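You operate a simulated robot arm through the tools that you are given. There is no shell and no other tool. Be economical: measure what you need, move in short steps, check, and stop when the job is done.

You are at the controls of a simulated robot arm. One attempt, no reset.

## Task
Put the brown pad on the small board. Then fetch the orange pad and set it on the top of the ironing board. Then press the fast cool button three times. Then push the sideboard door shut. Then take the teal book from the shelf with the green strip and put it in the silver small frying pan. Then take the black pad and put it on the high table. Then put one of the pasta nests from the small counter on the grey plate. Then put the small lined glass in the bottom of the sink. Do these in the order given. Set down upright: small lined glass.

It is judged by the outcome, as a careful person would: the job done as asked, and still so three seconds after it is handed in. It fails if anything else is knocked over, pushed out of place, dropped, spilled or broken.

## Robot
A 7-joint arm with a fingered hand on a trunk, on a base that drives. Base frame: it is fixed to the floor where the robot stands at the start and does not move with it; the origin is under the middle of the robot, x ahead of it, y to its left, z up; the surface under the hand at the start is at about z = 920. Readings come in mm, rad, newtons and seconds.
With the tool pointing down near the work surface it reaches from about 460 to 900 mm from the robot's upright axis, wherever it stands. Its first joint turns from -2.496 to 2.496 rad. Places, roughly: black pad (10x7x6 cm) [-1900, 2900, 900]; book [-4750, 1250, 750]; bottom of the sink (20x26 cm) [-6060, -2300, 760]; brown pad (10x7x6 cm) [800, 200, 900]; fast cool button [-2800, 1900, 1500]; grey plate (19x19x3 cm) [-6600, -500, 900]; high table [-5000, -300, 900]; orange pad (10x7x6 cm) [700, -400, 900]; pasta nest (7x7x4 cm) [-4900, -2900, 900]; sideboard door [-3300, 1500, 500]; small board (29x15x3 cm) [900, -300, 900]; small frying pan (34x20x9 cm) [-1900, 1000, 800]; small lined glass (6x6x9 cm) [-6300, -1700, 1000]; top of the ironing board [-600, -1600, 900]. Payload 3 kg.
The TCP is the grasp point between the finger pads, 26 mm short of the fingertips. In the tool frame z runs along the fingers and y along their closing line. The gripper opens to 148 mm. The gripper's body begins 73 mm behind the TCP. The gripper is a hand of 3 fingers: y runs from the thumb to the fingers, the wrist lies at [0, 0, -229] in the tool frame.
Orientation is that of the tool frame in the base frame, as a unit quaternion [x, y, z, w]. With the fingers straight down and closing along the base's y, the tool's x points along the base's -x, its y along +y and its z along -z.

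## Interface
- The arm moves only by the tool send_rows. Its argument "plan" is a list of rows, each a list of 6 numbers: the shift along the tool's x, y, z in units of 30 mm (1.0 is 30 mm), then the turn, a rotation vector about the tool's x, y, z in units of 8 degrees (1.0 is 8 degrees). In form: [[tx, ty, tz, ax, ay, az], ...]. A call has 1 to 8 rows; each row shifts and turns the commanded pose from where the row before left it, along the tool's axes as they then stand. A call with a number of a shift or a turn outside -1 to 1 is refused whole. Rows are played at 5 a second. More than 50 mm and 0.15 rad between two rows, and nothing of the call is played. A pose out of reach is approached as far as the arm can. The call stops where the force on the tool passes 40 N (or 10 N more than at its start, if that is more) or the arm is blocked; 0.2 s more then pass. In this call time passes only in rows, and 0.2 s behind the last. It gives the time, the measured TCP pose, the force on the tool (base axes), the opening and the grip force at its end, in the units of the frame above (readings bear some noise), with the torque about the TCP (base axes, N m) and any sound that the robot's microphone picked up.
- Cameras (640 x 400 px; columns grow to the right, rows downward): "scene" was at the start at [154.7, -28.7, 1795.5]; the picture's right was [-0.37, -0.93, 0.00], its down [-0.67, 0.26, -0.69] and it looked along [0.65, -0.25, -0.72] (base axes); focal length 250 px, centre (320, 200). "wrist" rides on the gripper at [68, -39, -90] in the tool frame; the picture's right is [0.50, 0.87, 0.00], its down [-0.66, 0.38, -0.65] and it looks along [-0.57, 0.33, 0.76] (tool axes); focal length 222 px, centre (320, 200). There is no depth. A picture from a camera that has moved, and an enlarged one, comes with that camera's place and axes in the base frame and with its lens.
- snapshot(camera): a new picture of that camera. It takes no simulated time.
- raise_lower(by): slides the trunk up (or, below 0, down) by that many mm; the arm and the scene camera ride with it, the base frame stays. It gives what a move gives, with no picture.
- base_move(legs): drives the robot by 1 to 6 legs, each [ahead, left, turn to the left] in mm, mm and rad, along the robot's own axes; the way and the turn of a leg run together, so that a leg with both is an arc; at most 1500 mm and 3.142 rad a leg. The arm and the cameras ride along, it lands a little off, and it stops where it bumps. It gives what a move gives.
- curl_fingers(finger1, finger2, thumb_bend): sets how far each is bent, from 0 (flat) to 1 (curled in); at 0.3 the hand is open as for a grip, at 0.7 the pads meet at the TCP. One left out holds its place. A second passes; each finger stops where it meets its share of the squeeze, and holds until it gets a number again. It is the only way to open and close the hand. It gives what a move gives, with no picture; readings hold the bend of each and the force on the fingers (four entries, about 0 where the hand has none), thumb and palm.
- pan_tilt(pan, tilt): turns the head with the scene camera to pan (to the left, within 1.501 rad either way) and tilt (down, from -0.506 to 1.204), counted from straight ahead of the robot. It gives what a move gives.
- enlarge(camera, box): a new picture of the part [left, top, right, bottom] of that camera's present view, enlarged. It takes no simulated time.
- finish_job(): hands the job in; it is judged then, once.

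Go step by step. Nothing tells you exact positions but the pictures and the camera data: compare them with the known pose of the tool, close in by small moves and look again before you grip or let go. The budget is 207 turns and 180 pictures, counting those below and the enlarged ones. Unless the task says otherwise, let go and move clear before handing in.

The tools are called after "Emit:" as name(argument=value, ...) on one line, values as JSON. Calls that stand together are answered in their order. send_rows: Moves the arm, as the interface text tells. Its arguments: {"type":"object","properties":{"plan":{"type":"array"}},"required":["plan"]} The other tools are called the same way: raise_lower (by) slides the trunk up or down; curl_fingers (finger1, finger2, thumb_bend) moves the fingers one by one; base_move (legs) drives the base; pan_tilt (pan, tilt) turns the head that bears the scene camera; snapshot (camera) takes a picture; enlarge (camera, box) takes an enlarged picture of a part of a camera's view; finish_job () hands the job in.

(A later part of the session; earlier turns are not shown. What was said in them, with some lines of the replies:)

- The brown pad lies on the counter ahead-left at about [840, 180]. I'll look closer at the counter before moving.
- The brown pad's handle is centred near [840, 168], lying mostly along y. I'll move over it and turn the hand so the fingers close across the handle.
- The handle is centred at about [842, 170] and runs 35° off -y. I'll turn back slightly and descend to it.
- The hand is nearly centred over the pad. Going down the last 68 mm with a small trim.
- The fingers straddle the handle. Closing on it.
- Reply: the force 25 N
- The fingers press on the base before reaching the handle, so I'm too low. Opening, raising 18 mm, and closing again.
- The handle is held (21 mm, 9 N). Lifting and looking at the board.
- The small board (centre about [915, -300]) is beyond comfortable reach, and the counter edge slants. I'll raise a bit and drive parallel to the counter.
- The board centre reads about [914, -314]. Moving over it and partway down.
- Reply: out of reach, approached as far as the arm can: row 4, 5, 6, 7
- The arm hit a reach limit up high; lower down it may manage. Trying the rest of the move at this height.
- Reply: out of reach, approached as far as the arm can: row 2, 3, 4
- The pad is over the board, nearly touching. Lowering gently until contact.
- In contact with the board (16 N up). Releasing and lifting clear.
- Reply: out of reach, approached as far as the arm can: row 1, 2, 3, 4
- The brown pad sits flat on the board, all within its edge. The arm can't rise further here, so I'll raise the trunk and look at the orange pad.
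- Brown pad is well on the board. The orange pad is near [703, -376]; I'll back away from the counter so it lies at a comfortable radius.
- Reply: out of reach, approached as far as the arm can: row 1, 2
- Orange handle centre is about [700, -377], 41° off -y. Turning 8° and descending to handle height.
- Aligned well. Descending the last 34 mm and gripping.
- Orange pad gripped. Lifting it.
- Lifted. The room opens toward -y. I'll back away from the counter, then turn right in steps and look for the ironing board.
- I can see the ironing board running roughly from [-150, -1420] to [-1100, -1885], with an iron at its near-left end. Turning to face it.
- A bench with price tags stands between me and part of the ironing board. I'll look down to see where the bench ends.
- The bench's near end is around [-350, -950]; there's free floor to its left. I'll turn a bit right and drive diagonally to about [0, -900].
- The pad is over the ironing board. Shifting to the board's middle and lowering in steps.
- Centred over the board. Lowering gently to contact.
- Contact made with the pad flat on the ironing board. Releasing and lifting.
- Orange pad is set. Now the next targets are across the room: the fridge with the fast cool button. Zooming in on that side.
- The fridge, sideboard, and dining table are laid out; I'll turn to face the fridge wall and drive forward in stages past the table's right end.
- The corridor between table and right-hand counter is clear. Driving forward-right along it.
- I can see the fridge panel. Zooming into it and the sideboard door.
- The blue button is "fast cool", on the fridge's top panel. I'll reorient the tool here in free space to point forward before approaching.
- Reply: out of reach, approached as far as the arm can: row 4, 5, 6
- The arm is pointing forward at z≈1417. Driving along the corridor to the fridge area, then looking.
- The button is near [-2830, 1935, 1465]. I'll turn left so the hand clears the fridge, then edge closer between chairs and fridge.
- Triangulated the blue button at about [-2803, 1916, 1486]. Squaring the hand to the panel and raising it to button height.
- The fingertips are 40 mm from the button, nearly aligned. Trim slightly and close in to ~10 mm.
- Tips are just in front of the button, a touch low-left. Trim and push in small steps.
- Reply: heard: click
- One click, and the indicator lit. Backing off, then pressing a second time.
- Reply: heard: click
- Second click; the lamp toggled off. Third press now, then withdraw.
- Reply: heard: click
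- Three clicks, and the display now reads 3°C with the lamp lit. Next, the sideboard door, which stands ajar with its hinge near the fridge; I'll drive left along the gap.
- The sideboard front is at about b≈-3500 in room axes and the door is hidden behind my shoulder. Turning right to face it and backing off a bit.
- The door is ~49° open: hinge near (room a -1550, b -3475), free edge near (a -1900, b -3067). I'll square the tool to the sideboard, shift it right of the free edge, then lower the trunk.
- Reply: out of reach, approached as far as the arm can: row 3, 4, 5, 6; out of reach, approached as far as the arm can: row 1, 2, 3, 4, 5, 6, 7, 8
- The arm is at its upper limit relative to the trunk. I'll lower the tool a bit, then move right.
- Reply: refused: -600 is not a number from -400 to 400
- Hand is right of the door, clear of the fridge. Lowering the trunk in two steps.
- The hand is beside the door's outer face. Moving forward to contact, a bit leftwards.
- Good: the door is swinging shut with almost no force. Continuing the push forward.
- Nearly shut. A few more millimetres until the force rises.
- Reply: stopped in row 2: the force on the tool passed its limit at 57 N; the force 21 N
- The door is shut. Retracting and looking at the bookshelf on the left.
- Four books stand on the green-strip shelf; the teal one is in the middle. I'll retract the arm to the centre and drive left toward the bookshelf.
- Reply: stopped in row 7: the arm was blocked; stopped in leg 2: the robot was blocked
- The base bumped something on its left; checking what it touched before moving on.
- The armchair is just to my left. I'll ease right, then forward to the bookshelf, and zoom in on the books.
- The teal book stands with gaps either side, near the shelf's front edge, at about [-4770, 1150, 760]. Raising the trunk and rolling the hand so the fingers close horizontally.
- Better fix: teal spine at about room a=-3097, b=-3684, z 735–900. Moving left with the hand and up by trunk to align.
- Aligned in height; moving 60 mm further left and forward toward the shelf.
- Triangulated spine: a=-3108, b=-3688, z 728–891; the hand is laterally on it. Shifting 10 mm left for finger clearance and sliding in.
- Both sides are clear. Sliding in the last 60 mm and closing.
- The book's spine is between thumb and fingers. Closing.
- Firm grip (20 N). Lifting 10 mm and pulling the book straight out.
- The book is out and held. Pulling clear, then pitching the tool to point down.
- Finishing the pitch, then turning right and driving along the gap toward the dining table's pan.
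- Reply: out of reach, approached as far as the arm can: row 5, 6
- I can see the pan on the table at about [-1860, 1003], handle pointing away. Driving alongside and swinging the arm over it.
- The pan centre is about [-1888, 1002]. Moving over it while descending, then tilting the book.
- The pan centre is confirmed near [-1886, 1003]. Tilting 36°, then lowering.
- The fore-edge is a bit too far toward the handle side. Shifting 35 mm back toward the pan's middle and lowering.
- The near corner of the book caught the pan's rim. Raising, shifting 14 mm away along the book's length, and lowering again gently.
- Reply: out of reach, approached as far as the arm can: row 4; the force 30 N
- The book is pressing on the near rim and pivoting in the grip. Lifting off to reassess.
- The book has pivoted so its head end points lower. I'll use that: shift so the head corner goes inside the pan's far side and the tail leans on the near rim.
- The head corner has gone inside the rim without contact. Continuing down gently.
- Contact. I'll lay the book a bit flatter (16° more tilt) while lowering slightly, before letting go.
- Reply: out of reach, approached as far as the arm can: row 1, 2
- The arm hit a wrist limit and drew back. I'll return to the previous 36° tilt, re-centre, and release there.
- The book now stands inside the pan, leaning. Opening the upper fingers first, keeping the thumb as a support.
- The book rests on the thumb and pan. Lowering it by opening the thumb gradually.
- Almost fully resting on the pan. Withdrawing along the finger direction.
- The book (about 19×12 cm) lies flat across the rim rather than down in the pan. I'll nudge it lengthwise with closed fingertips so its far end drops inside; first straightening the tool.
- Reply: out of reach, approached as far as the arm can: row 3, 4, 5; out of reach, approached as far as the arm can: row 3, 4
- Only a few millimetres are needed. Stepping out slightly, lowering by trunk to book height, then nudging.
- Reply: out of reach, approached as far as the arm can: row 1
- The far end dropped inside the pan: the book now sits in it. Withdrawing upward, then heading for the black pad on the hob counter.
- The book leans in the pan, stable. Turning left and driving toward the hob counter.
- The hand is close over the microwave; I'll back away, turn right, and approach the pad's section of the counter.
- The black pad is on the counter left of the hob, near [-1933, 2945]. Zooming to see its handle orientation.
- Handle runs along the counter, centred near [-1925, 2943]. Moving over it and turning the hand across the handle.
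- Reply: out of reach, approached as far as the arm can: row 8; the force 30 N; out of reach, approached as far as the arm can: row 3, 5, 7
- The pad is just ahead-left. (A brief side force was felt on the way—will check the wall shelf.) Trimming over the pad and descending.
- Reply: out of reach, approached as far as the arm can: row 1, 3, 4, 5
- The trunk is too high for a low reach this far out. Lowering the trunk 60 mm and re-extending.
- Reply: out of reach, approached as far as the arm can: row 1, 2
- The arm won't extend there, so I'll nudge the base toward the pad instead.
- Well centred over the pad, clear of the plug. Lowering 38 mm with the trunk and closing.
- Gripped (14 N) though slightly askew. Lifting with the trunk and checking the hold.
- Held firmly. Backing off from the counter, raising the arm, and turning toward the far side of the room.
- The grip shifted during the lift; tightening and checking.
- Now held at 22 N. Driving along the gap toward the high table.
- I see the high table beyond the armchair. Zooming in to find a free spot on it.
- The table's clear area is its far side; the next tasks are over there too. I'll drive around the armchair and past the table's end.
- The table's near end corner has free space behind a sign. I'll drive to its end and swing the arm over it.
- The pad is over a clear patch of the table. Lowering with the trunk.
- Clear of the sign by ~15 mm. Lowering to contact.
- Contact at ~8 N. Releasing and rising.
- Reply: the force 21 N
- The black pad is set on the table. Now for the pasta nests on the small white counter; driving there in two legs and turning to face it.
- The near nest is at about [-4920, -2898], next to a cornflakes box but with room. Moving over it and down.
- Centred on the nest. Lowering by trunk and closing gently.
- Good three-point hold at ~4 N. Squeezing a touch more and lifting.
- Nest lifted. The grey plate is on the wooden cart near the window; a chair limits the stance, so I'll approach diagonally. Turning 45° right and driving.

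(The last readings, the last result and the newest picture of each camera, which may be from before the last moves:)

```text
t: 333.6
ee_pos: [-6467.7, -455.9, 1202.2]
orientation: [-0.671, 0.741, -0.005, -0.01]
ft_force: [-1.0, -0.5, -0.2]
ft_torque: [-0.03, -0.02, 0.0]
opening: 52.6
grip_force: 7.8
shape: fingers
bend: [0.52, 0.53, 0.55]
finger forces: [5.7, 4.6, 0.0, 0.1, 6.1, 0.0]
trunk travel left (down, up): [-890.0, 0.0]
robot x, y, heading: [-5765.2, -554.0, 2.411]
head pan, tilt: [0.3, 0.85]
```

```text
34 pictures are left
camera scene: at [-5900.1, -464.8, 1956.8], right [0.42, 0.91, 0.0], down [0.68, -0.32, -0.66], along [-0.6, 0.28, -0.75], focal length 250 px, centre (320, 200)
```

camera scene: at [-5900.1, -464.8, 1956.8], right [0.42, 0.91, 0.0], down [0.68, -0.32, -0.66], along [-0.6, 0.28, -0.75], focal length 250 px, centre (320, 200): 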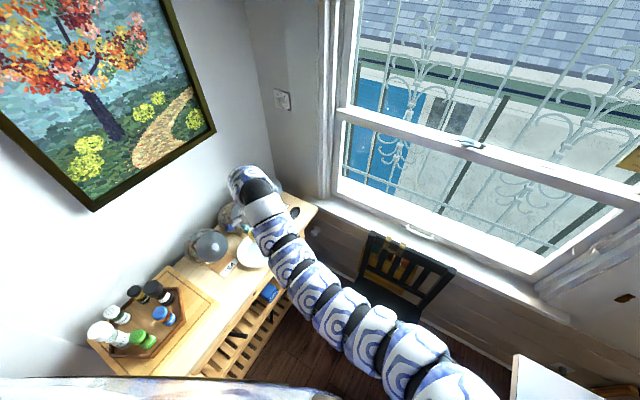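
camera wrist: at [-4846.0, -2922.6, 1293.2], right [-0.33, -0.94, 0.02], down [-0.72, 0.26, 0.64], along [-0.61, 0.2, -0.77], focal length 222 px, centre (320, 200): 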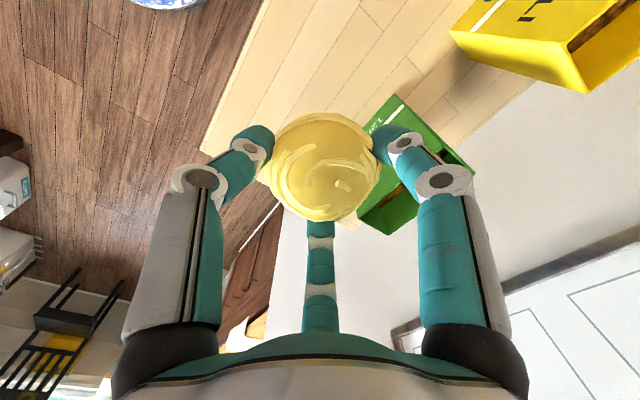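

Emit:
snapshot(camera="wrist")

Emit:
enlarge(camera="scene", box=[180, 180, 330, 290])

```text
33 pictures are left
camera wrist: at [-6435.6, -524.6, 1293.1], right [-0.91, -0.41, 0.02], down [-0.31, 0.7, 0.64], along [-0.28, 0.58, -0.77], focal length 222 px, centre (320, 200)
```

wrist: 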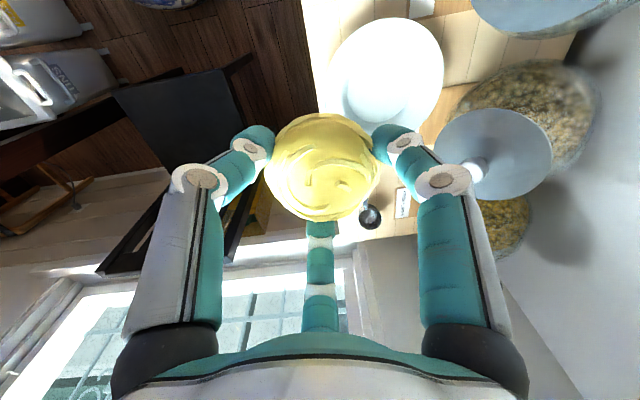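

```text
3.64 times, centred on (255, 235) of scene
camera zoom: at [-5900.1, -464.8, 1956.8], right [0.42, 0.91, 0.0], down [0.68, -0.32, -0.66], along [-0.6, 0.28, -0.75], focal length 911 px, centre (556, 73)
```

zoom: 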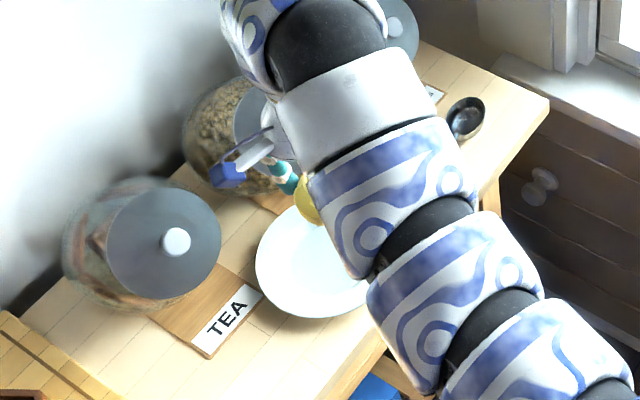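

Plate centre is about [-6562, -503], with a lidded jar beyond it. I'll place the nest slightly to the near side; moving over and lowering most of the way.

Emit:
send_rows(plan=[[0.82, 0.8, 0, 0, 0, 0], [0.82, 0.8, 0, 0, 0, 0], [0, 0, 0, 0, 0, 0]])

Emit:
raise_lower(by=-150)

Emit:
snapshot(camera="wrist")

```text
t: 334.4
ee_pos: [-6521.5, -498.0, 1204.5]
orientation: [-0.671, 0.741, -0.005, -0.009]
ft_force: [-0.4, 0.7, 0.8]
ft_torque: [-0.02, 0.04, 0.02]
opening: 53.0
grip_force: 7.9
shape: fingers
bend: [0.52, 0.53, 0.55]
finger forces: [5.7, 4.8, 0.0, 0.0, 6.2, 0.0]
trunk travel left (down, up): [-890.0, 0.0]
robot x, y, heading: [-5770.2, -553.1, 2.407]
head pan, tilt: [0.3, 0.85]
```

```text
t: 336.1
ee_pos: [-6520.2, -498.1, 1054.1]
orientation: [-0.671, 0.742, -0.005, -0.01]
ft_force: [0.4, -0.9, -0.5]
ft_torque: [-0.02, 0.0, 0.04]
opening: 52.8
grip_force: 7.8
shape: fingers
bend: [0.52, 0.53, 0.55]
finger forces: [5.8, 4.8, 0.1, 0.1, 6.2, 0.0]
trunk travel left (down, up): [-740.0, 150.0]
robot x, y, heading: [-5770.3, -552.2, 2.409]
head pan, tilt: [0.3, 0.85]
```

```text
31 pictures are left
camera wrist: at [-6488.5, -567.8, 1145.4], right [-0.91, -0.41, 0.02], down [-0.31, 0.7, 0.64], along [-0.28, 0.58, -0.77], focal length 222 px, centre (320, 200)
```

wrist: 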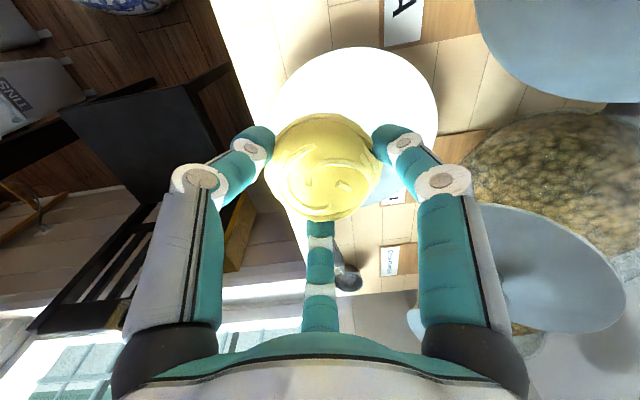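

Clear on all sides. Lowering further and then gently to contact.

Emit:
raise_lower(by=-84)

Emit:
send_rows(plan=[[0, 0, 0.15, 0, 0, 0], [0, 0, 0.15, 0, 0, 0], [0, 0, 0, 0, 0, 0]])

Emit:
snapshot(camera="wrist")

```text
t: 337.3
ee_pos: [-6520.9, -499.2, 971.4]
orientation: [-0.671, 0.742, -0.004, -0.01]
ft_force: [0.5, -0.1, -0.9]
ft_torque: [-0.01, 0.0, -0.01]
opening: 52.8
grip_force: 8.3
shape: fingers
bend: [0.52, 0.53, 0.55]
finger forces: [5.8, 4.8, 0.0, 0.0, 6.2, 0.1]
trunk travel left (down, up): [-656.0, 234.0]
robot x, y, heading: [-5767.3, -553.7, 2.41]
head pan, tilt: [0.3, 0.85]
```

```text
t: 338.1
ee_pos: [-6521.8, -498.1, 960.2]
orientation: [-0.671, 0.741, -0.005, -0.009]
ft_force: [-0.3, 0.3, -0.7]
ft_torque: [0.01, 0.01, 0.02]
opening: 52.7
grip_force: 8.3
shape: fingers
bend: [0.52, 0.53, 0.55]
finger forces: [5.9, 4.7, 0.0, 0.1, 6.2, 0.1]
trunk travel left (down, up): [-656.0, 234.0]
robot x, y, heading: [-5771.1, -551.2, 2.407]
head pan, tilt: [0.3, 0.85]
```

```text
30 pictures are left
camera wrist: at [-6488.7, -568.1, 1052.2], right [-0.91, -0.41, 0.02], down [-0.31, 0.7, 0.64], along [-0.28, 0.58, -0.77], focal length 222 px, centre (320, 200)
```

wrist: 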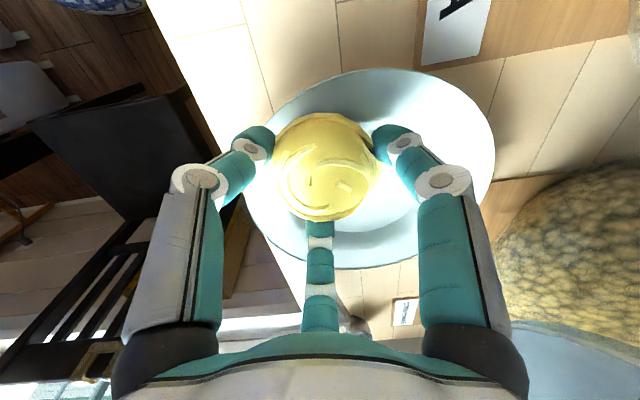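

Nest is inside the plate. Lowering the last millimetres.

Emit:
send_rows(plan=[[0, 0.2, 0.13, 0, 0, 0], [0, 0, 0.13, 0, 0, 0], [0, 0, 0, 0, 0, 0]])

Emit:
send_rows(plan=[[0, 0, 0.13, 0, 0, 0], [0, 0, 0, 0, 0, 0]])

```text
t: 338.9
ee_pos: [-6528.8, -499.2, 953.2]
orientation: [-0.672, 0.741, -0.005, -0.011]
ft_force: [-2.2, 2.3, 8.0]
ft_torque: [-0.05, -0.08, -0.01]
opening: 51.8
grip_force: 9.5
shape: fingers
bend: [0.52, 0.53, 0.56]
finger forces: [5.8, 5.7, 0.0, 0.1, 8.1, 0.0]
trunk travel left (down, up): [-656.0, 234.0]
robot x, y, heading: [-5769.5, -555.4, 2.405]
head pan, tilt: [0.3, 0.85]
```

```text
t: 339.5
ee_pos: [-6526.5, -498.7, 950.3]
orientation: [-0.672, 0.741, -0.004, -0.011]
ft_force: [-1.0, -1.3, 4.6]
ft_torque: [-0.06, -0.13, -0.05]
opening: 45.9
grip_force: 7.9
shape: fingers
bend: [0.54, 0.55, 0.57]
finger forces: [3.9, 3.0, 0.1, 0.1, 9.6, 0.0]
trunk travel left (down, up): [-656.0, 234.0]
robot x, y, heading: [-5771.0, -548.7, 2.41]
head pan, tilt: [0.3, 0.85]
```

In contact with the plate. Opening slightly and rising.

Emit:
curl_fingers(finger1=0.48, finger2=0.48, thumb_bend=0.48)

Emit:
raise_lower(by=230)

Emit:
snapshot(camera="wrist")

```text
t: 340.5
ee_pos: [-6526.3, -498.6, 951.0]
orientation: [-0.671, 0.741, -0.004, -0.01]
ft_force: [-0.5, 0.3, 4.4]
ft_torque: [-0.01, -0.16, 0.04]
opening: 67.7
grip_force: 1.8
shape: fingers
bend: [0.48, 0.48, 0.48]
finger forces: [0.0, 0.1, 0.0, 0.0, 3.7, 0.0]
trunk travel left (down, up): [-656.0, 234.0]
robot x, y, heading: [-5769.1, -552.1, 2.41]
head pan, tilt: [0.3, 0.85]
```

```text
t: 342.9
ee_pos: [-6526.8, -498.7, 1180.8]
orientation: [-0.671, 0.742, -0.005, -0.009]
ft_force: [0.4, 0.5, 0.3]
ft_torque: [-0.03, 0.04, 0.0]
opening: 68.3
grip_force: 0.2
shape: fingers
bend: [0.48, 0.48, 0.48]
finger forces: [0.0, 0.0, 0.1, 0.0, 0.0, 0.0]
trunk travel left (down, up): [-886.0, 4.0]
robot x, y, heading: [-5767.1, -550.0, 2.408]
head pan, tilt: [0.3, 0.85]
```

```text
29 pictures are left
camera wrist: at [-6494.8, -567.7, 1271.1], right [-0.91, -0.41, 0.02], down [-0.31, 0.7, 0.64], along [-0.28, 0.58, -0.77], focal length 222 px, centre (320, 200)
```

wrist: 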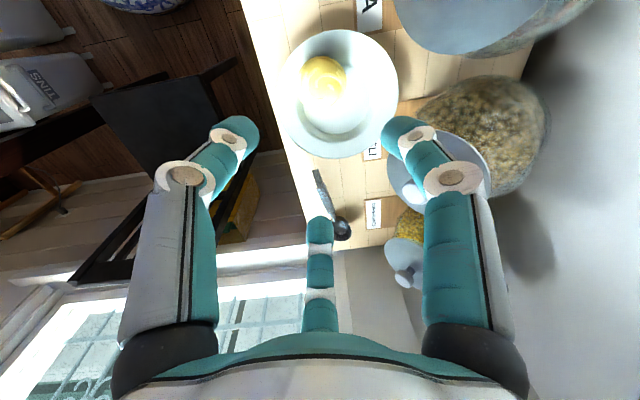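

The nest is on the plate. Last item: the small lined glass on the sink counter. Driving there.

Emit:
base_move(legs=[[-1099, 215, 0], [115, 589, 0]])

Emit:
pan_tilt(pan=0.9, tilt=0.8)

Emit:
snapshot(camera="scene")

```text
t: 351.6
ee_pos: [-6358.0, -1742.9, 1179.3]
orientation: [-0.668, 0.744, -0.005, -0.009]
ft_force: [0.0, 0.1, 0.2]
ft_torque: [0.0, 0.01, -0.01]
opening: 67.9
grip_force: 0.0
shape: fingers
bend: [0.48, 0.48, 0.48]
finger forces: [0.0, 0.0, 0.1, 0.0, 0.1, 0.0]
trunk travel left (down, up): [-886.0, 4.0]
robot x, y, heading: [-5599.8, -1803.0, 2.398]
head pan, tilt: [0.3, 0.85]
```

```text
t: 352.6
ee_pos: [-6357.9, -1742.2, 1179.8]
orientation: [-0.669, 0.744, -0.004, -0.01]
ft_force: [1.4, -0.5, -0.1]
ft_torque: [-0.03, -0.02, 0.01]
opening: 68.3
grip_force: 0.1
shape: fingers
bend: [0.48, 0.48, 0.48]
finger forces: [0.0, 0.0, 0.0, 0.0, 0.0, 0.0]
trunk travel left (down, up): [-886.0, 4.0]
robot x, y, heading: [-5601.6, -1802.2, 2.403]
head pan, tilt: [0.901, 0.799]
```

```text
28 pictures are left
camera scene: at [-5738.6, -1760.1, 1956.8], right [-0.16, 0.99, 0.0], down [0.71, 0.11, -0.7], along [-0.69, -0.11, -0.72], focal length 250 px, centre (320, 200)
```

scene: 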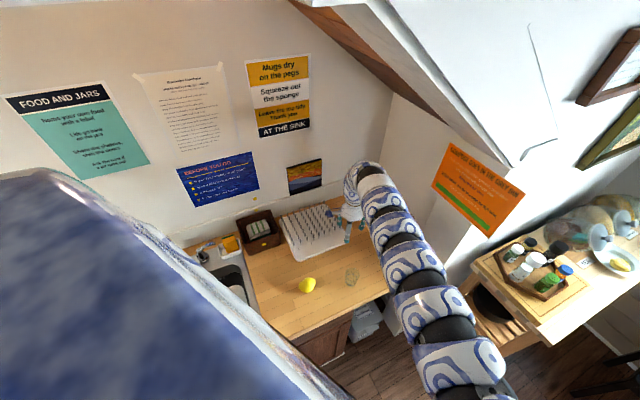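

The glass is visible near [-6265, -1705]. Zooming for an exact position, plus the wrist view.

Emit:
enlarge(camera="scene", box=[280, 230, 400, 310])

Emit:
snapshot(camera="wrist")

```text
5.00 times, centred on (340, 270) of scene
camera zoom: at [-5738.6, -1760.1, 1956.8], right [-0.16, 0.99, 0.0], down [0.71, 0.11, -0.7], along [-0.69, -0.11, -0.72], focal length 1252 px, centre (220, -150)
```

zoom: 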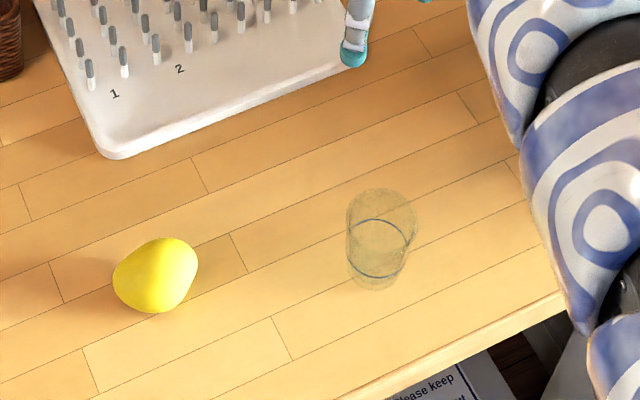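

```text
26 pictures are left
camera wrist: at [-6325.0, -1812.5, 1271.2], right [-0.91, -0.41, 0.02], down [-0.3, 0.7, 0.64], along [-0.27, 0.58, -0.77], focal length 222 px, centre (320, 200)
```

wrist: 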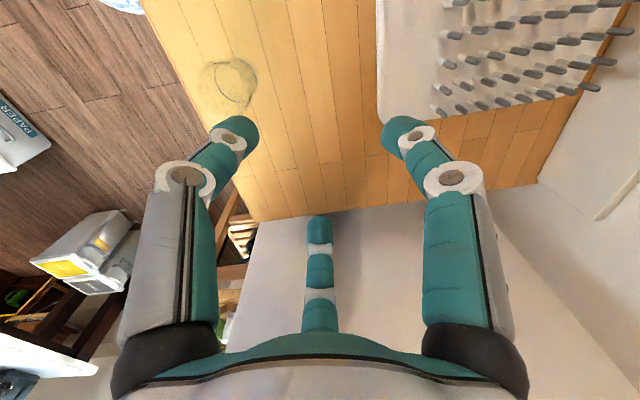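

Glass located at [-6262, -1707], standing z 900–990. Opening the hand, moving above it, and lowering partway.

Emit:
curl_fingers(finger1=0.4, finger2=0.4, thumb_bend=0.4)

Emit:
send_rows(plan=[[-0.375, -0.765, 0.1, 0, 0, 0], [-0.375, -0.765, 0.1, 0, 0, 0], [-0.375, -0.765, 0.1, 0, 0, 0], [-0.375, -0.765, 0.1, 0, 0, 0], [0, 0, 0, 0, 0, 0]])

Emit:
raise_lower(by=-110)

Emit:
snapshot(camera="wrist")

```text
t: 353.6
ee_pos: [-6357.2, -1743.1, 1180.7]
orientation: [-0.668, 0.744, -0.004, -0.01]
ft_force: [-0.3, 0.1, -0.2]
ft_torque: [0.05, 0.0, 0.02]
opening: 94.4
grip_force: 0.1
shape: fingers
bend: [0.4, 0.4, 0.4]
finger forces: [0.1, 0.0, 0.0, 0.0, 0.0, 0.0]
trunk travel left (down, up): [-886.0, 4.0]
robot x, y, heading: [-5600.2, -1801.6, 2.402]
head pan, tilt: [0.901, 0.799]
```

```text
t: 354.8
ee_pos: [-6262.4, -1705.9, 1166.7]
orientation: [-0.669, 0.743, -0.004, -0.009]
ft_force: [0.0, 0.6, -0.7]
ft_torque: [-0.01, 0.0, -0.03]
opening: 94.6
grip_force: 0.0
shape: fingers
bend: [0.4, 0.4, 0.4]
finger forces: [0.0, 0.1, 0.0, 0.1, 0.0, 0.1]
trunk travel left (down, up): [-886.0, 4.0]
robot x, y, heading: [-5599.9, -1806.0, 2.398]
head pan, tilt: [0.901, 0.799]
```

```text
t: 356.2
ee_pos: [-6261.3, -1706.4, 1057.5]
orientation: [-0.669, 0.744, -0.005, -0.01]
ft_force: [-0.1, -0.3, 0.1]
ft_torque: [0.01, -0.03, 0.03]
opening: 94.6
grip_force: 0.0
shape: fingers
bend: [0.4, 0.4, 0.4]
finger forces: [0.0, 0.0, 0.0, 0.1, 0.0, 0.0]
trunk travel left (down, up): [-776.0, 114.0]
robot x, y, heading: [-5601.4, -1803.9, 2.396]
head pan, tilt: [0.901, 0.799]
```

```text
25 pictures are left
camera wrist: at [-6229.6, -1777.0, 1148.4], right [-0.91, -0.41, 0.02], down [-0.3, 0.7, 0.64], along [-0.27, 0.58, -0.77], focal length 222 px, centre (320, 200)
```

wrist: 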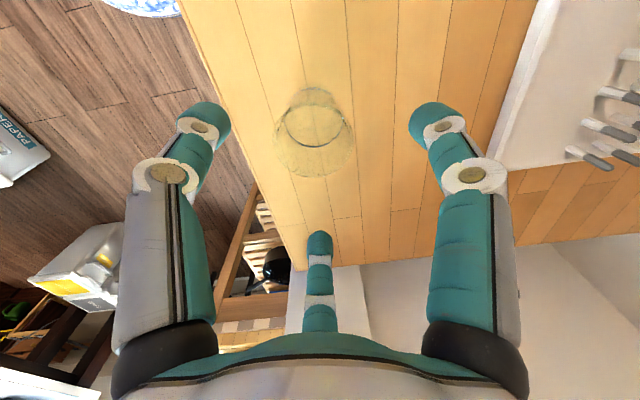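

Centred. Lowering around the glass and closing gently.

Emit:
raise_lower(by=-103)

Emit:
curl_fingers(finger1=0.58, finger2=0.58, thumb_bend=0.58)

Emit:
snapshot(camera="wrist")

```text
t: 357.6
ee_pos: [-6260.8, -1706.7, 953.1]
orientation: [-0.668, 0.744, -0.005, -0.01]
ft_force: [-0.4, 0.2, -0.5]
ft_torque: [-0.02, 0.0, 0.02]
opening: 94.6
grip_force: 0.0
shape: fingers
bend: [0.4, 0.4, 0.4]
finger forces: [0.1, 0.1, 0.0, 0.1, 0.0, 0.0]
trunk travel left (down, up): [-673.0, 217.0]
robot x, y, heading: [-5598.9, -1799.2, 2.401]
head pan, tilt: [0.901, 0.799]
```

```text
t: 358.6
ee_pos: [-6262.2, -1706.8, 953.5]
orientation: [-0.668, 0.744, -0.005, -0.009]
ft_force: [-1.4, -0.7, 0.1]
ft_torque: [-0.03, -0.01, 0.02]
opening: 40.9
grip_force: 0.6
shape: fingers
bend: [0.56, 0.56, 0.57]
finger forces: [0.5, 0.4, 0.0, 0.1, 0.3, 0.1]
trunk travel left (down, up): [-673.0, 217.0]
robot x, y, heading: [-5598.9, -1802.0, 2.402]
head pan, tilt: [0.901, 0.799]
```

```text
24 pictures are left
camera wrist: at [-6229.7, -1776.9, 1045.3], right [-0.91, -0.41, 0.02], down [-0.3, 0.7, 0.64], along [-0.27, 0.58, -0.77], focal length 222 px, centre (320, 200)
```

wrist: 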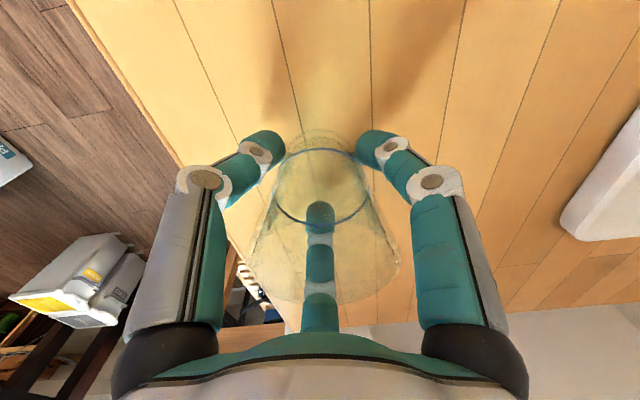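

Just touching all round. Tightening and lifting.

Emit:
curl_fingers(finger1=0.62, finger2=0.62, thumb_bend=0.62)

Emit:
raise_lower(by=30)

Emit:
snapshot(camera="wrist")

```text
t: 359.6
ee_pos: [-6262.9, -1706.1, 953.4]
orientation: [-0.668, 0.744, -0.005, -0.01]
ft_force: [0.9, -0.4, -0.6]
ft_torque: [0.01, -0.02, 0.03]
opening: 38.2
grip_force: 6.3
shape: fingers
bend: [0.57, 0.57, 0.59]
finger forces: [4.2, 4.1, 0.1, 0.1, 5.1, 0.0]
trunk travel left (down, up): [-673.0, 217.0]
robot x, y, heading: [-5600.3, -1803.9, 2.397]
head pan, tilt: [0.901, 0.799]
```

```text
t: 360.3
ee_pos: [-6263.0, -1706.7, 984.5]
orientation: [-0.669, 0.743, -0.005, -0.01]
ft_force: [0.3, 0.4, -1.8]
ft_torque: [0.01, 0.04, 0.01]
opening: 38.5
grip_force: 6.1
shape: fingers
bend: [0.57, 0.57, 0.59]
finger forces: [4.1, 4.2, 0.0, 0.0, 5.1, 0.0]
trunk travel left (down, up): [-703.0, 187.0]
robot x, y, heading: [-5600.7, -1800.4, 2.401]
head pan, tilt: [0.901, 0.799]
```

```text
23 pictures are left
camera wrist: at [-6229.8, -1776.8, 1075.1], right [-0.91, -0.41, 0.02], down [-0.3, 0.7, 0.64], along [-0.27, 0.58, -0.77], focal length 222 px, centre (320, 200)
```

wrist: 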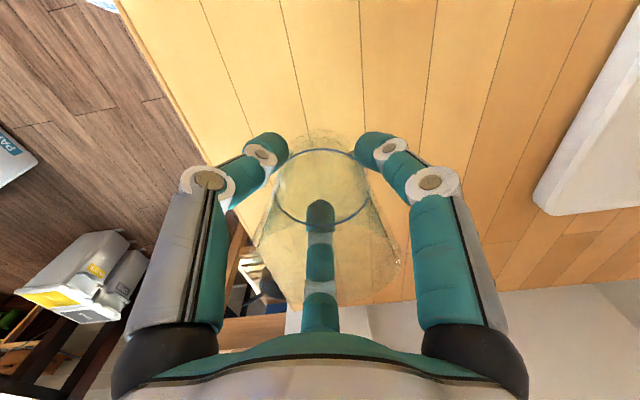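

Glass is held upright. Raising it, then swinging left part-way to view the sink.

Emit:
raise_lower(by=187)

Emit:
base_move(legs=[[0, 0, 0.5]])

Emit:
pan_tilt(pan=1.0, tilt=0.85)

Emit:
snapshot(camera="scene")

Emit:
snapshot(camera="wrist")

```text
t: 362.4
ee_pos: [-6262.0, -1707.3, 1170.5]
orientation: [-0.669, 0.743, -0.005, -0.009]
ft_force: [0.1, 0.4, -2.0]
ft_torque: [0.03, 0.0, 0.01]
opening: 38.3
grip_force: 6.3
shape: fingers
bend: [0.57, 0.57, 0.59]
finger forces: [4.1, 4.1, 0.1, 0.1, 5.0, 0.0]
trunk travel left (down, up): [-890.0, 0.0]
robot x, y, heading: [-5603.3, -1803.5, 2.398]
head pan, tilt: [0.901, 0.799]
```

```text
t: 364.2
ee_pos: [-6225.6, -2037.3, 1171.1]
orientation: [0.832, -0.554, 0.008, 0.007]
ft_force: [0.3, 0.1, -1.6]
ft_torque: [0.01, -0.02, 0.0]
opening: 38.3
grip_force: 6.3
shape: fingers
bend: [0.57, 0.57, 0.59]
finger forces: [4.1, 4.1, 0.0, 0.1, 4.8, 0.1]
trunk travel left (down, up): [-890.0, 0.0]
robot x, y, heading: [-5600.0, -1805.3, 2.903]
head pan, tilt: [0.901, 0.799]
```

```text
t: 364.9
ee_pos: [-6225.6, -2036.6, 1171.6]
orientation: [0.832, -0.554, 0.007, 0.008]
ft_force: [0.2, -0.8, -1.9]
ft_torque: [-0.01, 0.0, -0.02]
opening: 38.2
grip_force: 6.2
shape: fingers
bend: [0.57, 0.57, 0.59]
finger forces: [4.2, 4.1, 0.0, 0.0, 4.8, 0.0]
trunk travel left (down, up): [-890.0, 0.0]
robot x, y, heading: [-5600.3, -1798.1, 2.905]
head pan, tilt: [1.0, 0.85]
```

```text
22 pictures are left
camera scene: at [-5734.5, -1836.4, 1956.8], right [-0.69, 0.72, 0.0], down [0.54, 0.52, -0.66], along [-0.48, -0.46, -0.75], focal length 250 px, centre (320, 200)
```

scene: 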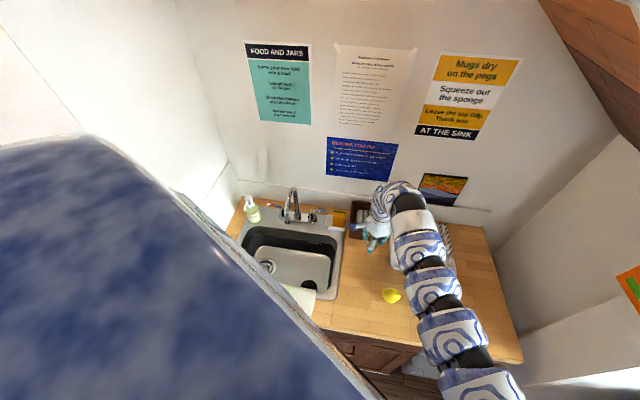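

```text
21 pictures are left
camera wrist: at [-6164.7, -2083.0, 1262.1], right [-0.61, -0.79, 0.02], down [-0.6, 0.47, 0.64], along [-0.52, 0.38, -0.77], focal length 222 px, centre (320, 200)
```

wrist: 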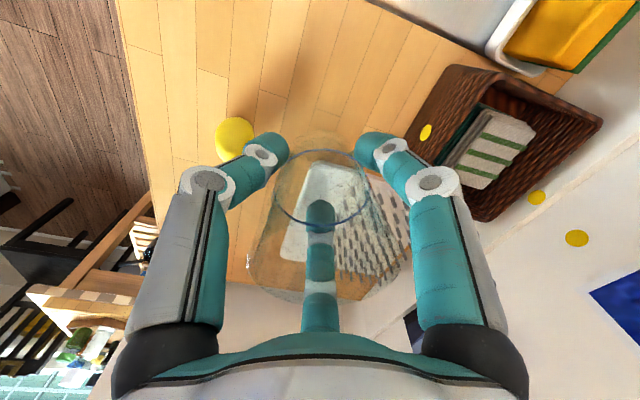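

I see the sink bowl with a faucet at the back. Zooming to check the spout's reach.

Emit:
enlarge(camera="scene", box=[220, 170, 370, 310])

```text
2.86 times, centred on (295, 240) of scene
camera zoom: at [-5734.5, -1836.4, 1956.8], right [-0.69, 0.72, 0.0], down [0.54, 0.52, -0.66], along [-0.48, -0.46, -0.75], focal length 716 px, centre (391, 86)
```

zoom: 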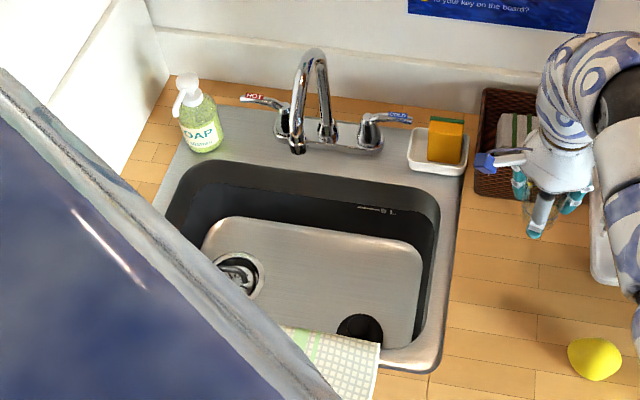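

Clear floor in the bowl at about [-6081, -2329], away from drain, plug and spout. Swinging over and aligning.

Emit:
base_move(legs=[[0, 0, 0.469]])

Emit:
snapshot(camera="wrist")

```text
t: 366.6
ee_pos: [-6050.5, -2296.7, 1170.7]
orientation: [0.939, -0.344, 0.007, 0.006]
ft_force: [-0.4, -0.8, -2.0]
ft_torque: [-0.01, -0.03, 0.01]
opening: 38.1
grip_force: 6.4
shape: fingers
bend: [0.57, 0.57, 0.59]
finger forces: [4.1, 4.1, 0.0, 0.0, 4.7, 0.0]
trunk travel left (down, up): [-890.0, 0.0]
robot x, y, heading: [-5599.2, -1802.7, -2.91]
head pan, tilt: [1.0, 0.85]
```

```text
19 pictures are left
camera wrist: at [-5975.2, -2309.9, 1262.0], right [-0.18, -0.98, 0.02], down [-0.75, 0.15, 0.64], along [-0.63, 0.1, -0.77], focal length 222 px, centre (320, 200)
```

wrist: 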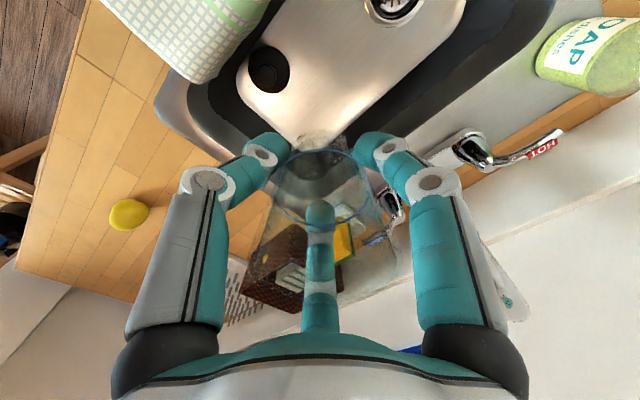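

Bowl floor mapped; the free spot between plug and drain is [-6073, -2330]. Shifting there and lowering to rim level.

Emit:
send_rows(plan=[[0.07, 0.66, 0, 0, 0, 0], [0.07, 0.66, 0, 0, 0, 0], [0, 0, 0, 0, 0, 0]])

Emit:
raise_lower(by=-190)

Emit:
snapshot(camera="wrist")

Emit:
enlarge(camera="scene", box=[180, 120, 480, 320])

```text
t: 367.4
ee_pos: [-6072.6, -2330.8, 1172.2]
orientation: [0.938, -0.345, 0.009, 0.006]
ft_force: [0.3, 0.2, -2.1]
ft_torque: [0.04, -0.02, 0.0]
opening: 38.0
grip_force: 6.1
shape: fingers
bend: [0.57, 0.57, 0.59]
finger forces: [4.1, 4.2, 0.0, 0.0, 4.9, 0.1]
trunk travel left (down, up): [-890.0, 0.0]
robot x, y, heading: [-5602.6, -1803.8, -2.91]
head pan, tilt: [1.0, 0.85]
```

```text
t: 369.5
ee_pos: [-6071.9, -2330.1, 980.9]
orientation: [0.939, -0.344, 0.009, 0.006]
ft_force: [-0.3, -0.6, -2.4]
ft_torque: [-0.01, 0.03, 0.02]
opening: 38.0
grip_force: 6.4
shape: fingers
bend: [0.57, 0.57, 0.59]
finger forces: [4.1, 4.2, 0.1, 0.0, 4.8, 0.0]
trunk travel left (down, up): [-700.0, 190.0]
robot x, y, heading: [-5599.1, -1801.3, -2.908]
head pan, tilt: [1.0, 0.85]
```

```text
18 pictures are left
camera wrist: at [-5997.4, -2343.1, 1072.7], right [-0.18, -0.98, 0.02], down [-0.75, 0.15, 0.64], along [-0.63, 0.1, -0.77], focal length 222 px, centre (320, 200)
```

wrist: 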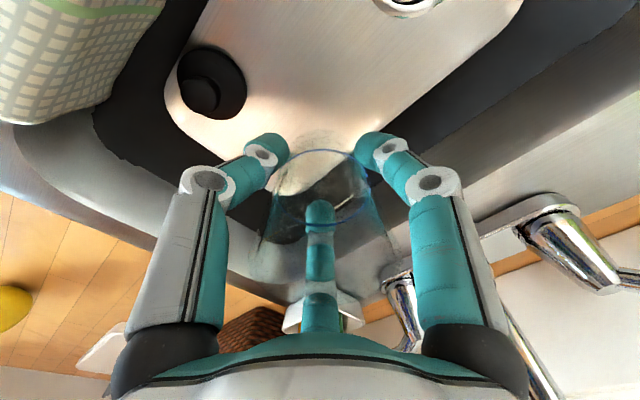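

```text
2.00 times, centred on (330, 220) of scene
camera zoom: at [-5703.7, -1894.0, 1766.8], right [-0.94, 0.33, 0.0], down [0.25, 0.71, -0.66], along [-0.22, -0.62, -0.75], focal length 501 px, centre (300, 160)
```

zoom: 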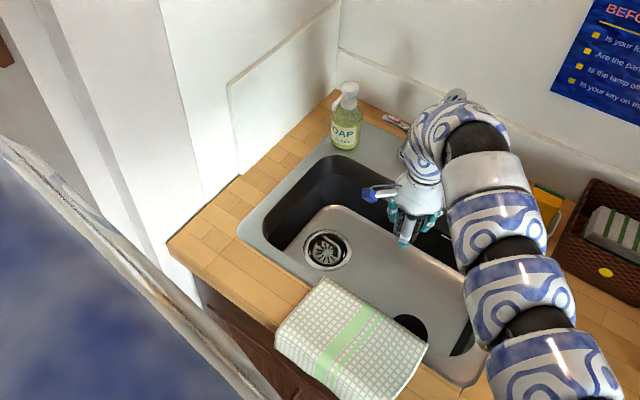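

The faucet arch is close behind the wrist, so I'll shift ~42 mm toward the front before descending further.

Emit:
send_rows(plan=[[0.4, -0.63, 0, 0, 0, 0], [0.4, -0.63, 0, 0, 0, 0], [0, 0, 0, 0, 0, 0]])

Emit:
raise_lower(by=-90)

Emit:
snapshot(camera="wrist")

Emit:
snapshot(camera="scene")

```text
t: 370.3
ee_pos: [-6029.1, -2316.4, 980.1]
orientation: [0.939, -0.343, 0.008, 0.007]
ft_force: [0.2, -0.8, -2.0]
ft_torque: [0.03, 0.01, -0.03]
opening: 38.0
grip_force: 6.6
shape: fingers
bend: [0.57, 0.57, 0.59]
finger forces: [4.2, 4.3, 0.0, 0.0, 4.9, 0.0]
trunk travel left (down, up): [-700.0, 190.0]
robot x, y, heading: [-5601.0, -1804.6, -2.909]
head pan, tilt: [1.0, 0.85]
```

```text
t: 371.6
ee_pos: [-6026.8, -2316.7, 891.0]
orientation: [0.939, -0.344, 0.009, 0.007]
ft_force: [-0.1, -0.2, -2.5]
ft_torque: [0.02, 0.02, 0.02]
opening: 38.0
grip_force: 7.1
shape: fingers
bend: [0.57, 0.57, 0.59]
finger forces: [4.2, 4.3, 0.0, 0.1, 4.9, 0.0]
trunk travel left (down, up): [-610.0, 280.0]
robot x, y, heading: [-5600.7, -1799.5, -2.908]
head pan, tilt: [1.0, 0.85]
```

```text
16 pictures are left
camera wrist: at [-5953.0, -2329.2, 982.1], right [-0.18, -0.98, 0.02], down [-0.75, 0.15, 0.64], along [-0.63, 0.1, -0.77], focal length 222 px, centre (320, 200)
```

wrist: 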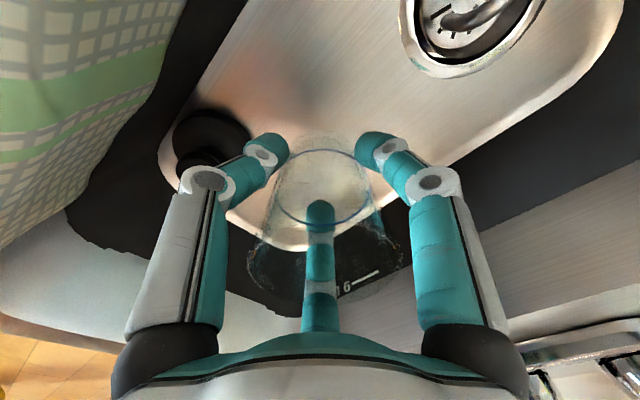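

```text
15 pictures are left
camera scene: at [-5703.6, -1893.9, 1676.8], right [-0.94, 0.33, 0.0], down [0.25, 0.71, -0.66], along [-0.22, -0.62, -0.75], focal length 250 px, centre (320, 200)
```

scene: 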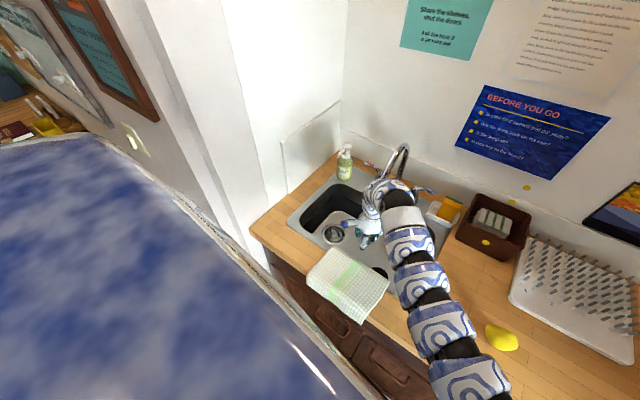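

Everything is clear. Lowering toward the bowl floor.

Emit:
raise_lower(by=-60)

Emit:
send_rows(plan=[[0, 0, 0.15, 0, 0, 0], [0, 0, 0.15, 0, 0, 0], [0, 0, 0, 0, 0, 0]])

Emit:
snapshot(camera="wrist")

```text
t: 372.6
ee_pos: [-6028.7, -2317.1, 832.3]
orientation: [0.939, -0.344, 0.008, 0.007]
ft_force: [0.1, 0.2, -2.0]
ft_torque: [0.0, 0.02, -0.01]
opening: 38.2
grip_force: 6.7
shape: fingers
bend: [0.57, 0.57, 0.59]
finger forces: [4.2, 4.3, 0.0, 0.1, 5.0, 0.1]
trunk travel left (down, up): [-550.0, 340.0]
robot x, y, heading: [-5599.6, -1801.7, -2.908]
head pan, tilt: [1.0, 0.85]
```

```text
t: 373.4
ee_pos: [-6029.0, -2316.6, 821.6]
orientation: [0.938, -0.345, 0.008, 0.006]
ft_force: [-0.4, 0.7, -1.7]
ft_torque: [0.06, -0.04, 0.0]
opening: 38.3
grip_force: 7.1
shape: fingers
bend: [0.57, 0.57, 0.59]
finger forces: [4.2, 4.2, 0.0, 0.0, 4.9, 0.0]
trunk travel left (down, up): [-550.0, 340.0]
robot x, y, heading: [-5599.5, -1801.6, -2.91]
head pan, tilt: [1.0, 0.85]
```

```text
14 pictures are left
camera wrist: at [-5952.9, -2328.7, 913.0], right [-0.18, -0.98, 0.01], down [-0.75, 0.15, 0.64], along [-0.63, 0.1, -0.77], focal length 222 px, centre (320, 200)
```

wrist: 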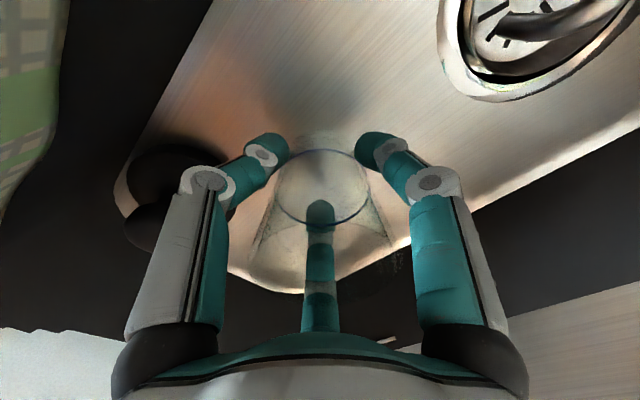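

Going down in small steps to touch.

Emit:
send_rows(plan=[[0, 0, 0.12, 0, 0, 0], [0, 0, 0.12, 0, 0, 0], [0, 0, 0, 0, 0, 0]])

Emit:
send_rows(plan=[[0, 0, 0.1, 0, 0, 0], [0, 0, 0, 0, 0, 0]])

```text
t: 374.2
ee_pos: [-6028.1, -2316.3, 814.7]
orientation: [0.939, -0.344, 0.009, 0.007]
ft_force: [0.6, 0.1, -3.0]
ft_torque: [-0.01, -0.01, 0.03]
opening: 38.1
grip_force: 7.0
shape: fingers
bend: [0.57, 0.57, 0.59]
finger forces: [4.2, 4.2, 0.0, 0.1, 4.9, 0.0]
trunk travel left (down, up): [-550.0, 340.0]
robot x, y, heading: [-5601.7, -1802.7, -2.909]
head pan, tilt: [1.0, 0.85]
```

```text
t: 374.8
ee_pos: [-6027.9, -2316.4, 811.1]
orientation: [0.939, -0.344, 0.009, 0.006]
ft_force: [0.8, 0.4, -2.5]
ft_torque: [-0.03, -0.01, 0.02]
opening: 38.2
grip_force: 7.0
shape: fingers
bend: [0.57, 0.57, 0.59]
finger forces: [4.2, 4.3, 0.1, 0.0, 4.9, 0.0]
trunk travel left (down, up): [-550.0, 340.0]
robot x, y, heading: [-5598.1, -1801.6, -2.91]
head pan, tilt: [1.0, 0.85]
```

Emit:
send_rows(plan=[[0, 0, 0.1, 0, 0, 0], [0, 0, 0.1, 0, 0, 0], [0, 0, 0, 0, 0, 0]])

Emit:
send_rows(plan=[[0, 0, 0.1, 0, 0, 0], [0, 0, 0, 0, 0, 0]])

```text
t: 375.6
ee_pos: [-6026.9, -2316.4, 805.9]
orientation: [0.939, -0.344, 0.009, 0.006]
ft_force: [1.1, -0.5, -2.9]
ft_torque: [0.01, -0.04, -0.04]
opening: 38.1
grip_force: 6.8
shape: fingers
bend: [0.57, 0.57, 0.59]
finger forces: [4.3, 4.2, 0.1, 0.0, 4.9, 0.0]
trunk travel left (down, up): [-550.0, 340.0]
robot x, y, heading: [-5596.4, -1801.6, -2.91]
head pan, tilt: [1.0, 0.85]
```

```text
t: 376.2
ee_pos: [-6027.0, -2316.2, 802.8]
orientation: [0.939, -0.344, 0.009, 0.007]
ft_force: [-0.2, -0.5, -2.4]
ft_torque: [0.0, -0.01, 0.0]
opening: 38.1
grip_force: 6.9
shape: fingers
bend: [0.57, 0.57, 0.59]
finger forces: [4.2, 4.2, 0.0, 0.1, 4.9, 0.0]
trunk travel left (down, up): [-550.0, 340.0]
robot x, y, heading: [-5599.6, -1802.3, -2.906]
head pan, tilt: [1.0, 0.85]
```

No contact yet; the floor is a little lower. Continuing.

Emit:
send_rows(plan=[[0, 0, 0.12, 0, 0, 0], [0, 0, 0.12, 0, 0, 0], [0, 0, 0, 0, 0, 0]])

Emit:
send_rows(plan=[[0, 0, 0.12, 0, 0, 0], [0, 0, 0.12, 0, 0, 0], [0, 0, 0, 0, 0, 0]])

Emit:
snapshot(camera="wrist")

```text
t: 377.0
ee_pos: [-6028.2, -2316.7, 796.2]
orientation: [0.939, -0.345, 0.009, 0.008]
ft_force: [0.7, 0.8, 14.2]
ft_torque: [0.01, 0.01, -0.01]
opening: 37.4
grip_force: 9.0
shape: fingers
bend: [0.57, 0.57, 0.59]
finger forces: [5.2, 5.4, 0.0, 0.0, 6.2, 0.1]
trunk travel left (down, up): [-550.0, 340.0]
robot x, y, heading: [-5599.4, -1801.8, -2.905]
head pan, tilt: [1.0, 0.85]
```

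```text
t: 377.6
ee_pos: [-6029.0, -2317.9, 793.2]
orientation: [0.939, -0.344, 0.007, 0.01]
ft_force: [0.2, 3.3, 25.2]
ft_torque: [0.39, 0.08, -0.04]
opening: 37.0
grip_force: 14.5
shape: fingers
bend: [0.58, 0.57, 0.6]
finger forces: [4.4, 12.2, 0.1, 0.0, 13.7, 0.0]
trunk travel left (down, up): [-550.0, 340.0]
robot x, y, heading: [-5596.6, -1799.9, -2.907]
head pan, tilt: [1.0, 0.85]
stopped in row 3: the force on the tool passed its limit at 43 N (the readings are from after the stop); the commanded pose is now the measured one
```

```text
13 pictures are left
camera wrist: at [-5953.0, -2329.8, 884.1], right [-0.18, -0.98, 0.02], down [-0.75, 0.15, 0.65], along [-0.64, 0.1, -0.76], focal length 222 px, centre (320, 200)
```

wrist: 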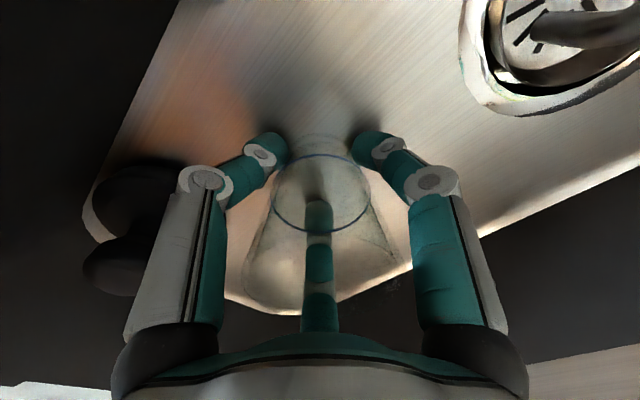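

Firmly on the floor (a bit too firm). Relieving slightly, then opening the fingers gently.

Emit:
send_rows(plan=[[0, 0, -0.1, 0, 0, 0], [0, 0, 0, 0, 0, 0]])

Emit:
curl_fingers(finger1=0.53, finger2=0.53, thumb_bend=0.53)

Emit:
curl_fingers(finger1=0.45, finger2=0.45, thumb_bend=0.45)

Emit:
snapshot(camera="wrist")

```text
t: 378.2
ee_pos: [-6027.6, -2317.3, 794.1]
orientation: [0.939, -0.345, 0.007, 0.007]
ft_force: [1.0, 1.2, 8.1]
ft_torque: [0.07, -0.01, 0.0]
opening: 36.6
grip_force: 7.9
shape: fingers
bend: [0.57, 0.57, 0.6]
finger forces: [4.8, 4.8, 0.0, 0.0, 6.3, 0.0]
trunk travel left (down, up): [-550.0, 340.0]
robot x, y, heading: [-5597.5, -1799.2, -2.914]
head pan, tilt: [1.0, 0.85]
```

```text
t: 379.2
ee_pos: [-6029.2, -2316.7, 793.8]
orientation: [0.939, -0.345, 0.007, 0.008]
ft_force: [0.2, -0.6, 6.8]
ft_torque: [0.11, 0.06, 0.02]
opening: 50.0
grip_force: 3.4
shape: fingers
bend: [0.53, 0.55, 0.54]
finger forces: [0.0, 3.7, 0.0, 0.1, 3.2, 0.0]
trunk travel left (down, up): [-550.0, 340.0]
robot x, y, heading: [-5598.9, -1803.8, -2.911]
head pan, tilt: [1.0, 0.85]
```

```text
t: 380.2
ee_pos: [-6029.0, -2318.0, 792.9]
orientation: [0.939, -0.345, 0.007, 0.009]
ft_force: [1.6, -0.2, 4.4]
ft_torque: [0.06, 0.19, 0.03]
opening: 78.1
grip_force: 1.4
shape: fingers
bend: [0.45, 0.46, 0.45]
finger forces: [0.0, 3.8, 0.1, 0.1, 0.0, 0.1]
trunk travel left (down, up): [-550.0, 340.0]
robot x, y, heading: [-5598.4, -1799.3, -2.911]
head pan, tilt: [1.0, 0.85]
```

```text
12 pictures are left
camera wrist: at [-5953.3, -2329.7, 884.9], right [-0.18, -0.98, 0.02], down [-0.75, 0.15, 0.64], along [-0.64, 0.1, -0.76], focal length 222 px, centre (320, 200)
```

wrist: 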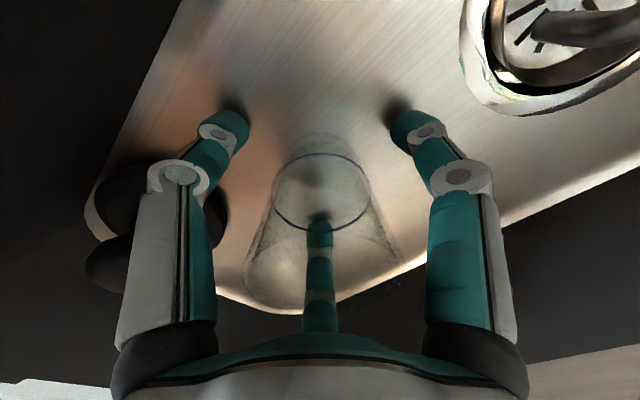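

The glass stands free and upright. Rising straight up.

Emit:
raise_lower(by=150)

Emit:
snapshot(camera="wrist")

```text
t: 382.0
ee_pos: [-6028.1, -2318.2, 944.1]
orientation: [0.939, -0.345, 0.007, 0.007]
ft_force: [-0.6, -0.8, 0.6]
ft_torque: [0.0, -0.03, -0.01]
opening: 77.9
grip_force: 0.0
shape: fingers
bend: [0.45, 0.45, 0.45]
finger forces: [0.1, 0.0, 0.0, 0.0, 0.1, 0.1]
trunk travel left (down, up): [-700.0, 190.0]
robot x, y, heading: [-5599.4, -1800.4, -2.905]
head pan, tilt: [1.0, 0.85]
```

```text
11 pictures are left
camera wrist: at [-5953.5, -2329.9, 1034.7], right [-0.18, -0.98, 0.02], down [-0.75, 0.15, 0.64], along [-0.64, 0.1, -0.76], focal length 222 px, centre (320, 200)
```

wrist: 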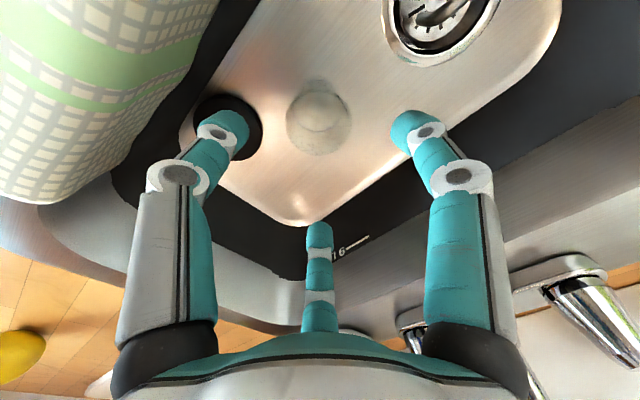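

The glass stands upright on the sink bottom. Rising fully clear and taking a last look.

Emit:
raise_lower(by=190)

Emit:
base_move(legs=[[-150, -100, 0]])

Emit:
snapshot(camera="scene")

```text
t: 384.1
ee_pos: [-6028.9, -2318.0, 1133.1]
orientation: [0.939, -0.345, 0.008, 0.007]
ft_force: [-1.2, 0.4, 1.0]
ft_torque: [0.01, -0.02, 0.01]
opening: 78.2
grip_force: 0.1
shape: fingers
bend: [0.45, 0.45, 0.45]
finger forces: [0.0, 0.0, 0.0, 0.1, 0.0, 0.0]
trunk travel left (down, up): [-890.0, 0.0]
robot x, y, heading: [-5599.2, -1799.9, -2.91]
head pan, tilt: [1.0, 0.85]
```

```text
t: 385.6
ee_pos: [-5907.9, -2181.5, 1134.5]
orientation: [0.938, -0.346, 0.008, 0.008]
ft_force: [-0.1, 0.3, 0.1]
ft_torque: [-0.02, 0.0, 0.0]
opening: 78.0
grip_force: 0.0
shape: fingers
bend: [0.45, 0.45, 0.45]
finger forces: [0.0, 0.0, 0.0, 0.0, 0.0, 0.0]
trunk travel left (down, up): [-890.0, 0.0]
robot x, y, heading: [-5476.0, -1669.3, -2.915]
head pan, tilt: [1.0, 0.85]
```

```text
10 pictures are left
camera scene: at [-5579.9, -1759.2, 1957.0], right [-0.94, 0.34, 0.0], down [0.25, 0.71, -0.66], along [-0.22, -0.62, -0.75], focal length 250 px, centre (320, 200)
```

scene: 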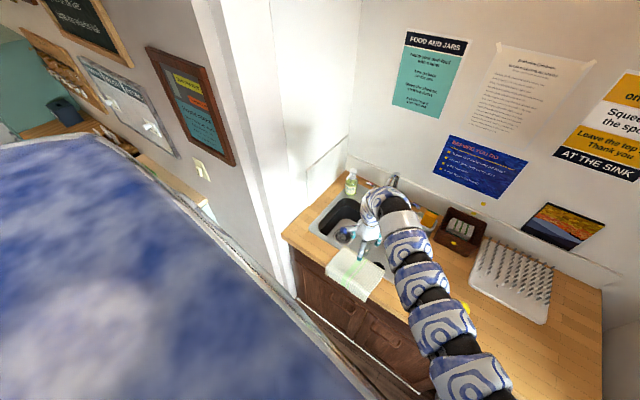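

All eight steps are done, the hand is clear, and nothing looks knocked over. Handing in.

Emit:
finish_job()

```text
The job is handed in.
```

I did all eight steps in the order given and handed the job in; I don't have the judge's result yet.

- **Book:** it's about 19×12 cm and doesn't fit flat in the small frying pan. One end rests on the pan's bottom, and the other leans on the rim with a slight overhang.
- **Bumps:** the base touched something beside it, probably the armchair. The arm also pushed briefly against something near the wall shelf above the hob. I looked afterwards and nothing seemed moved or knocked over.
- **Pan:** it slid a few millimetres while I was placing the book.
- **Glass:** it met the sink bottom harder than I intended, at about 43 N. It looked whole and was standing upright when I let go.
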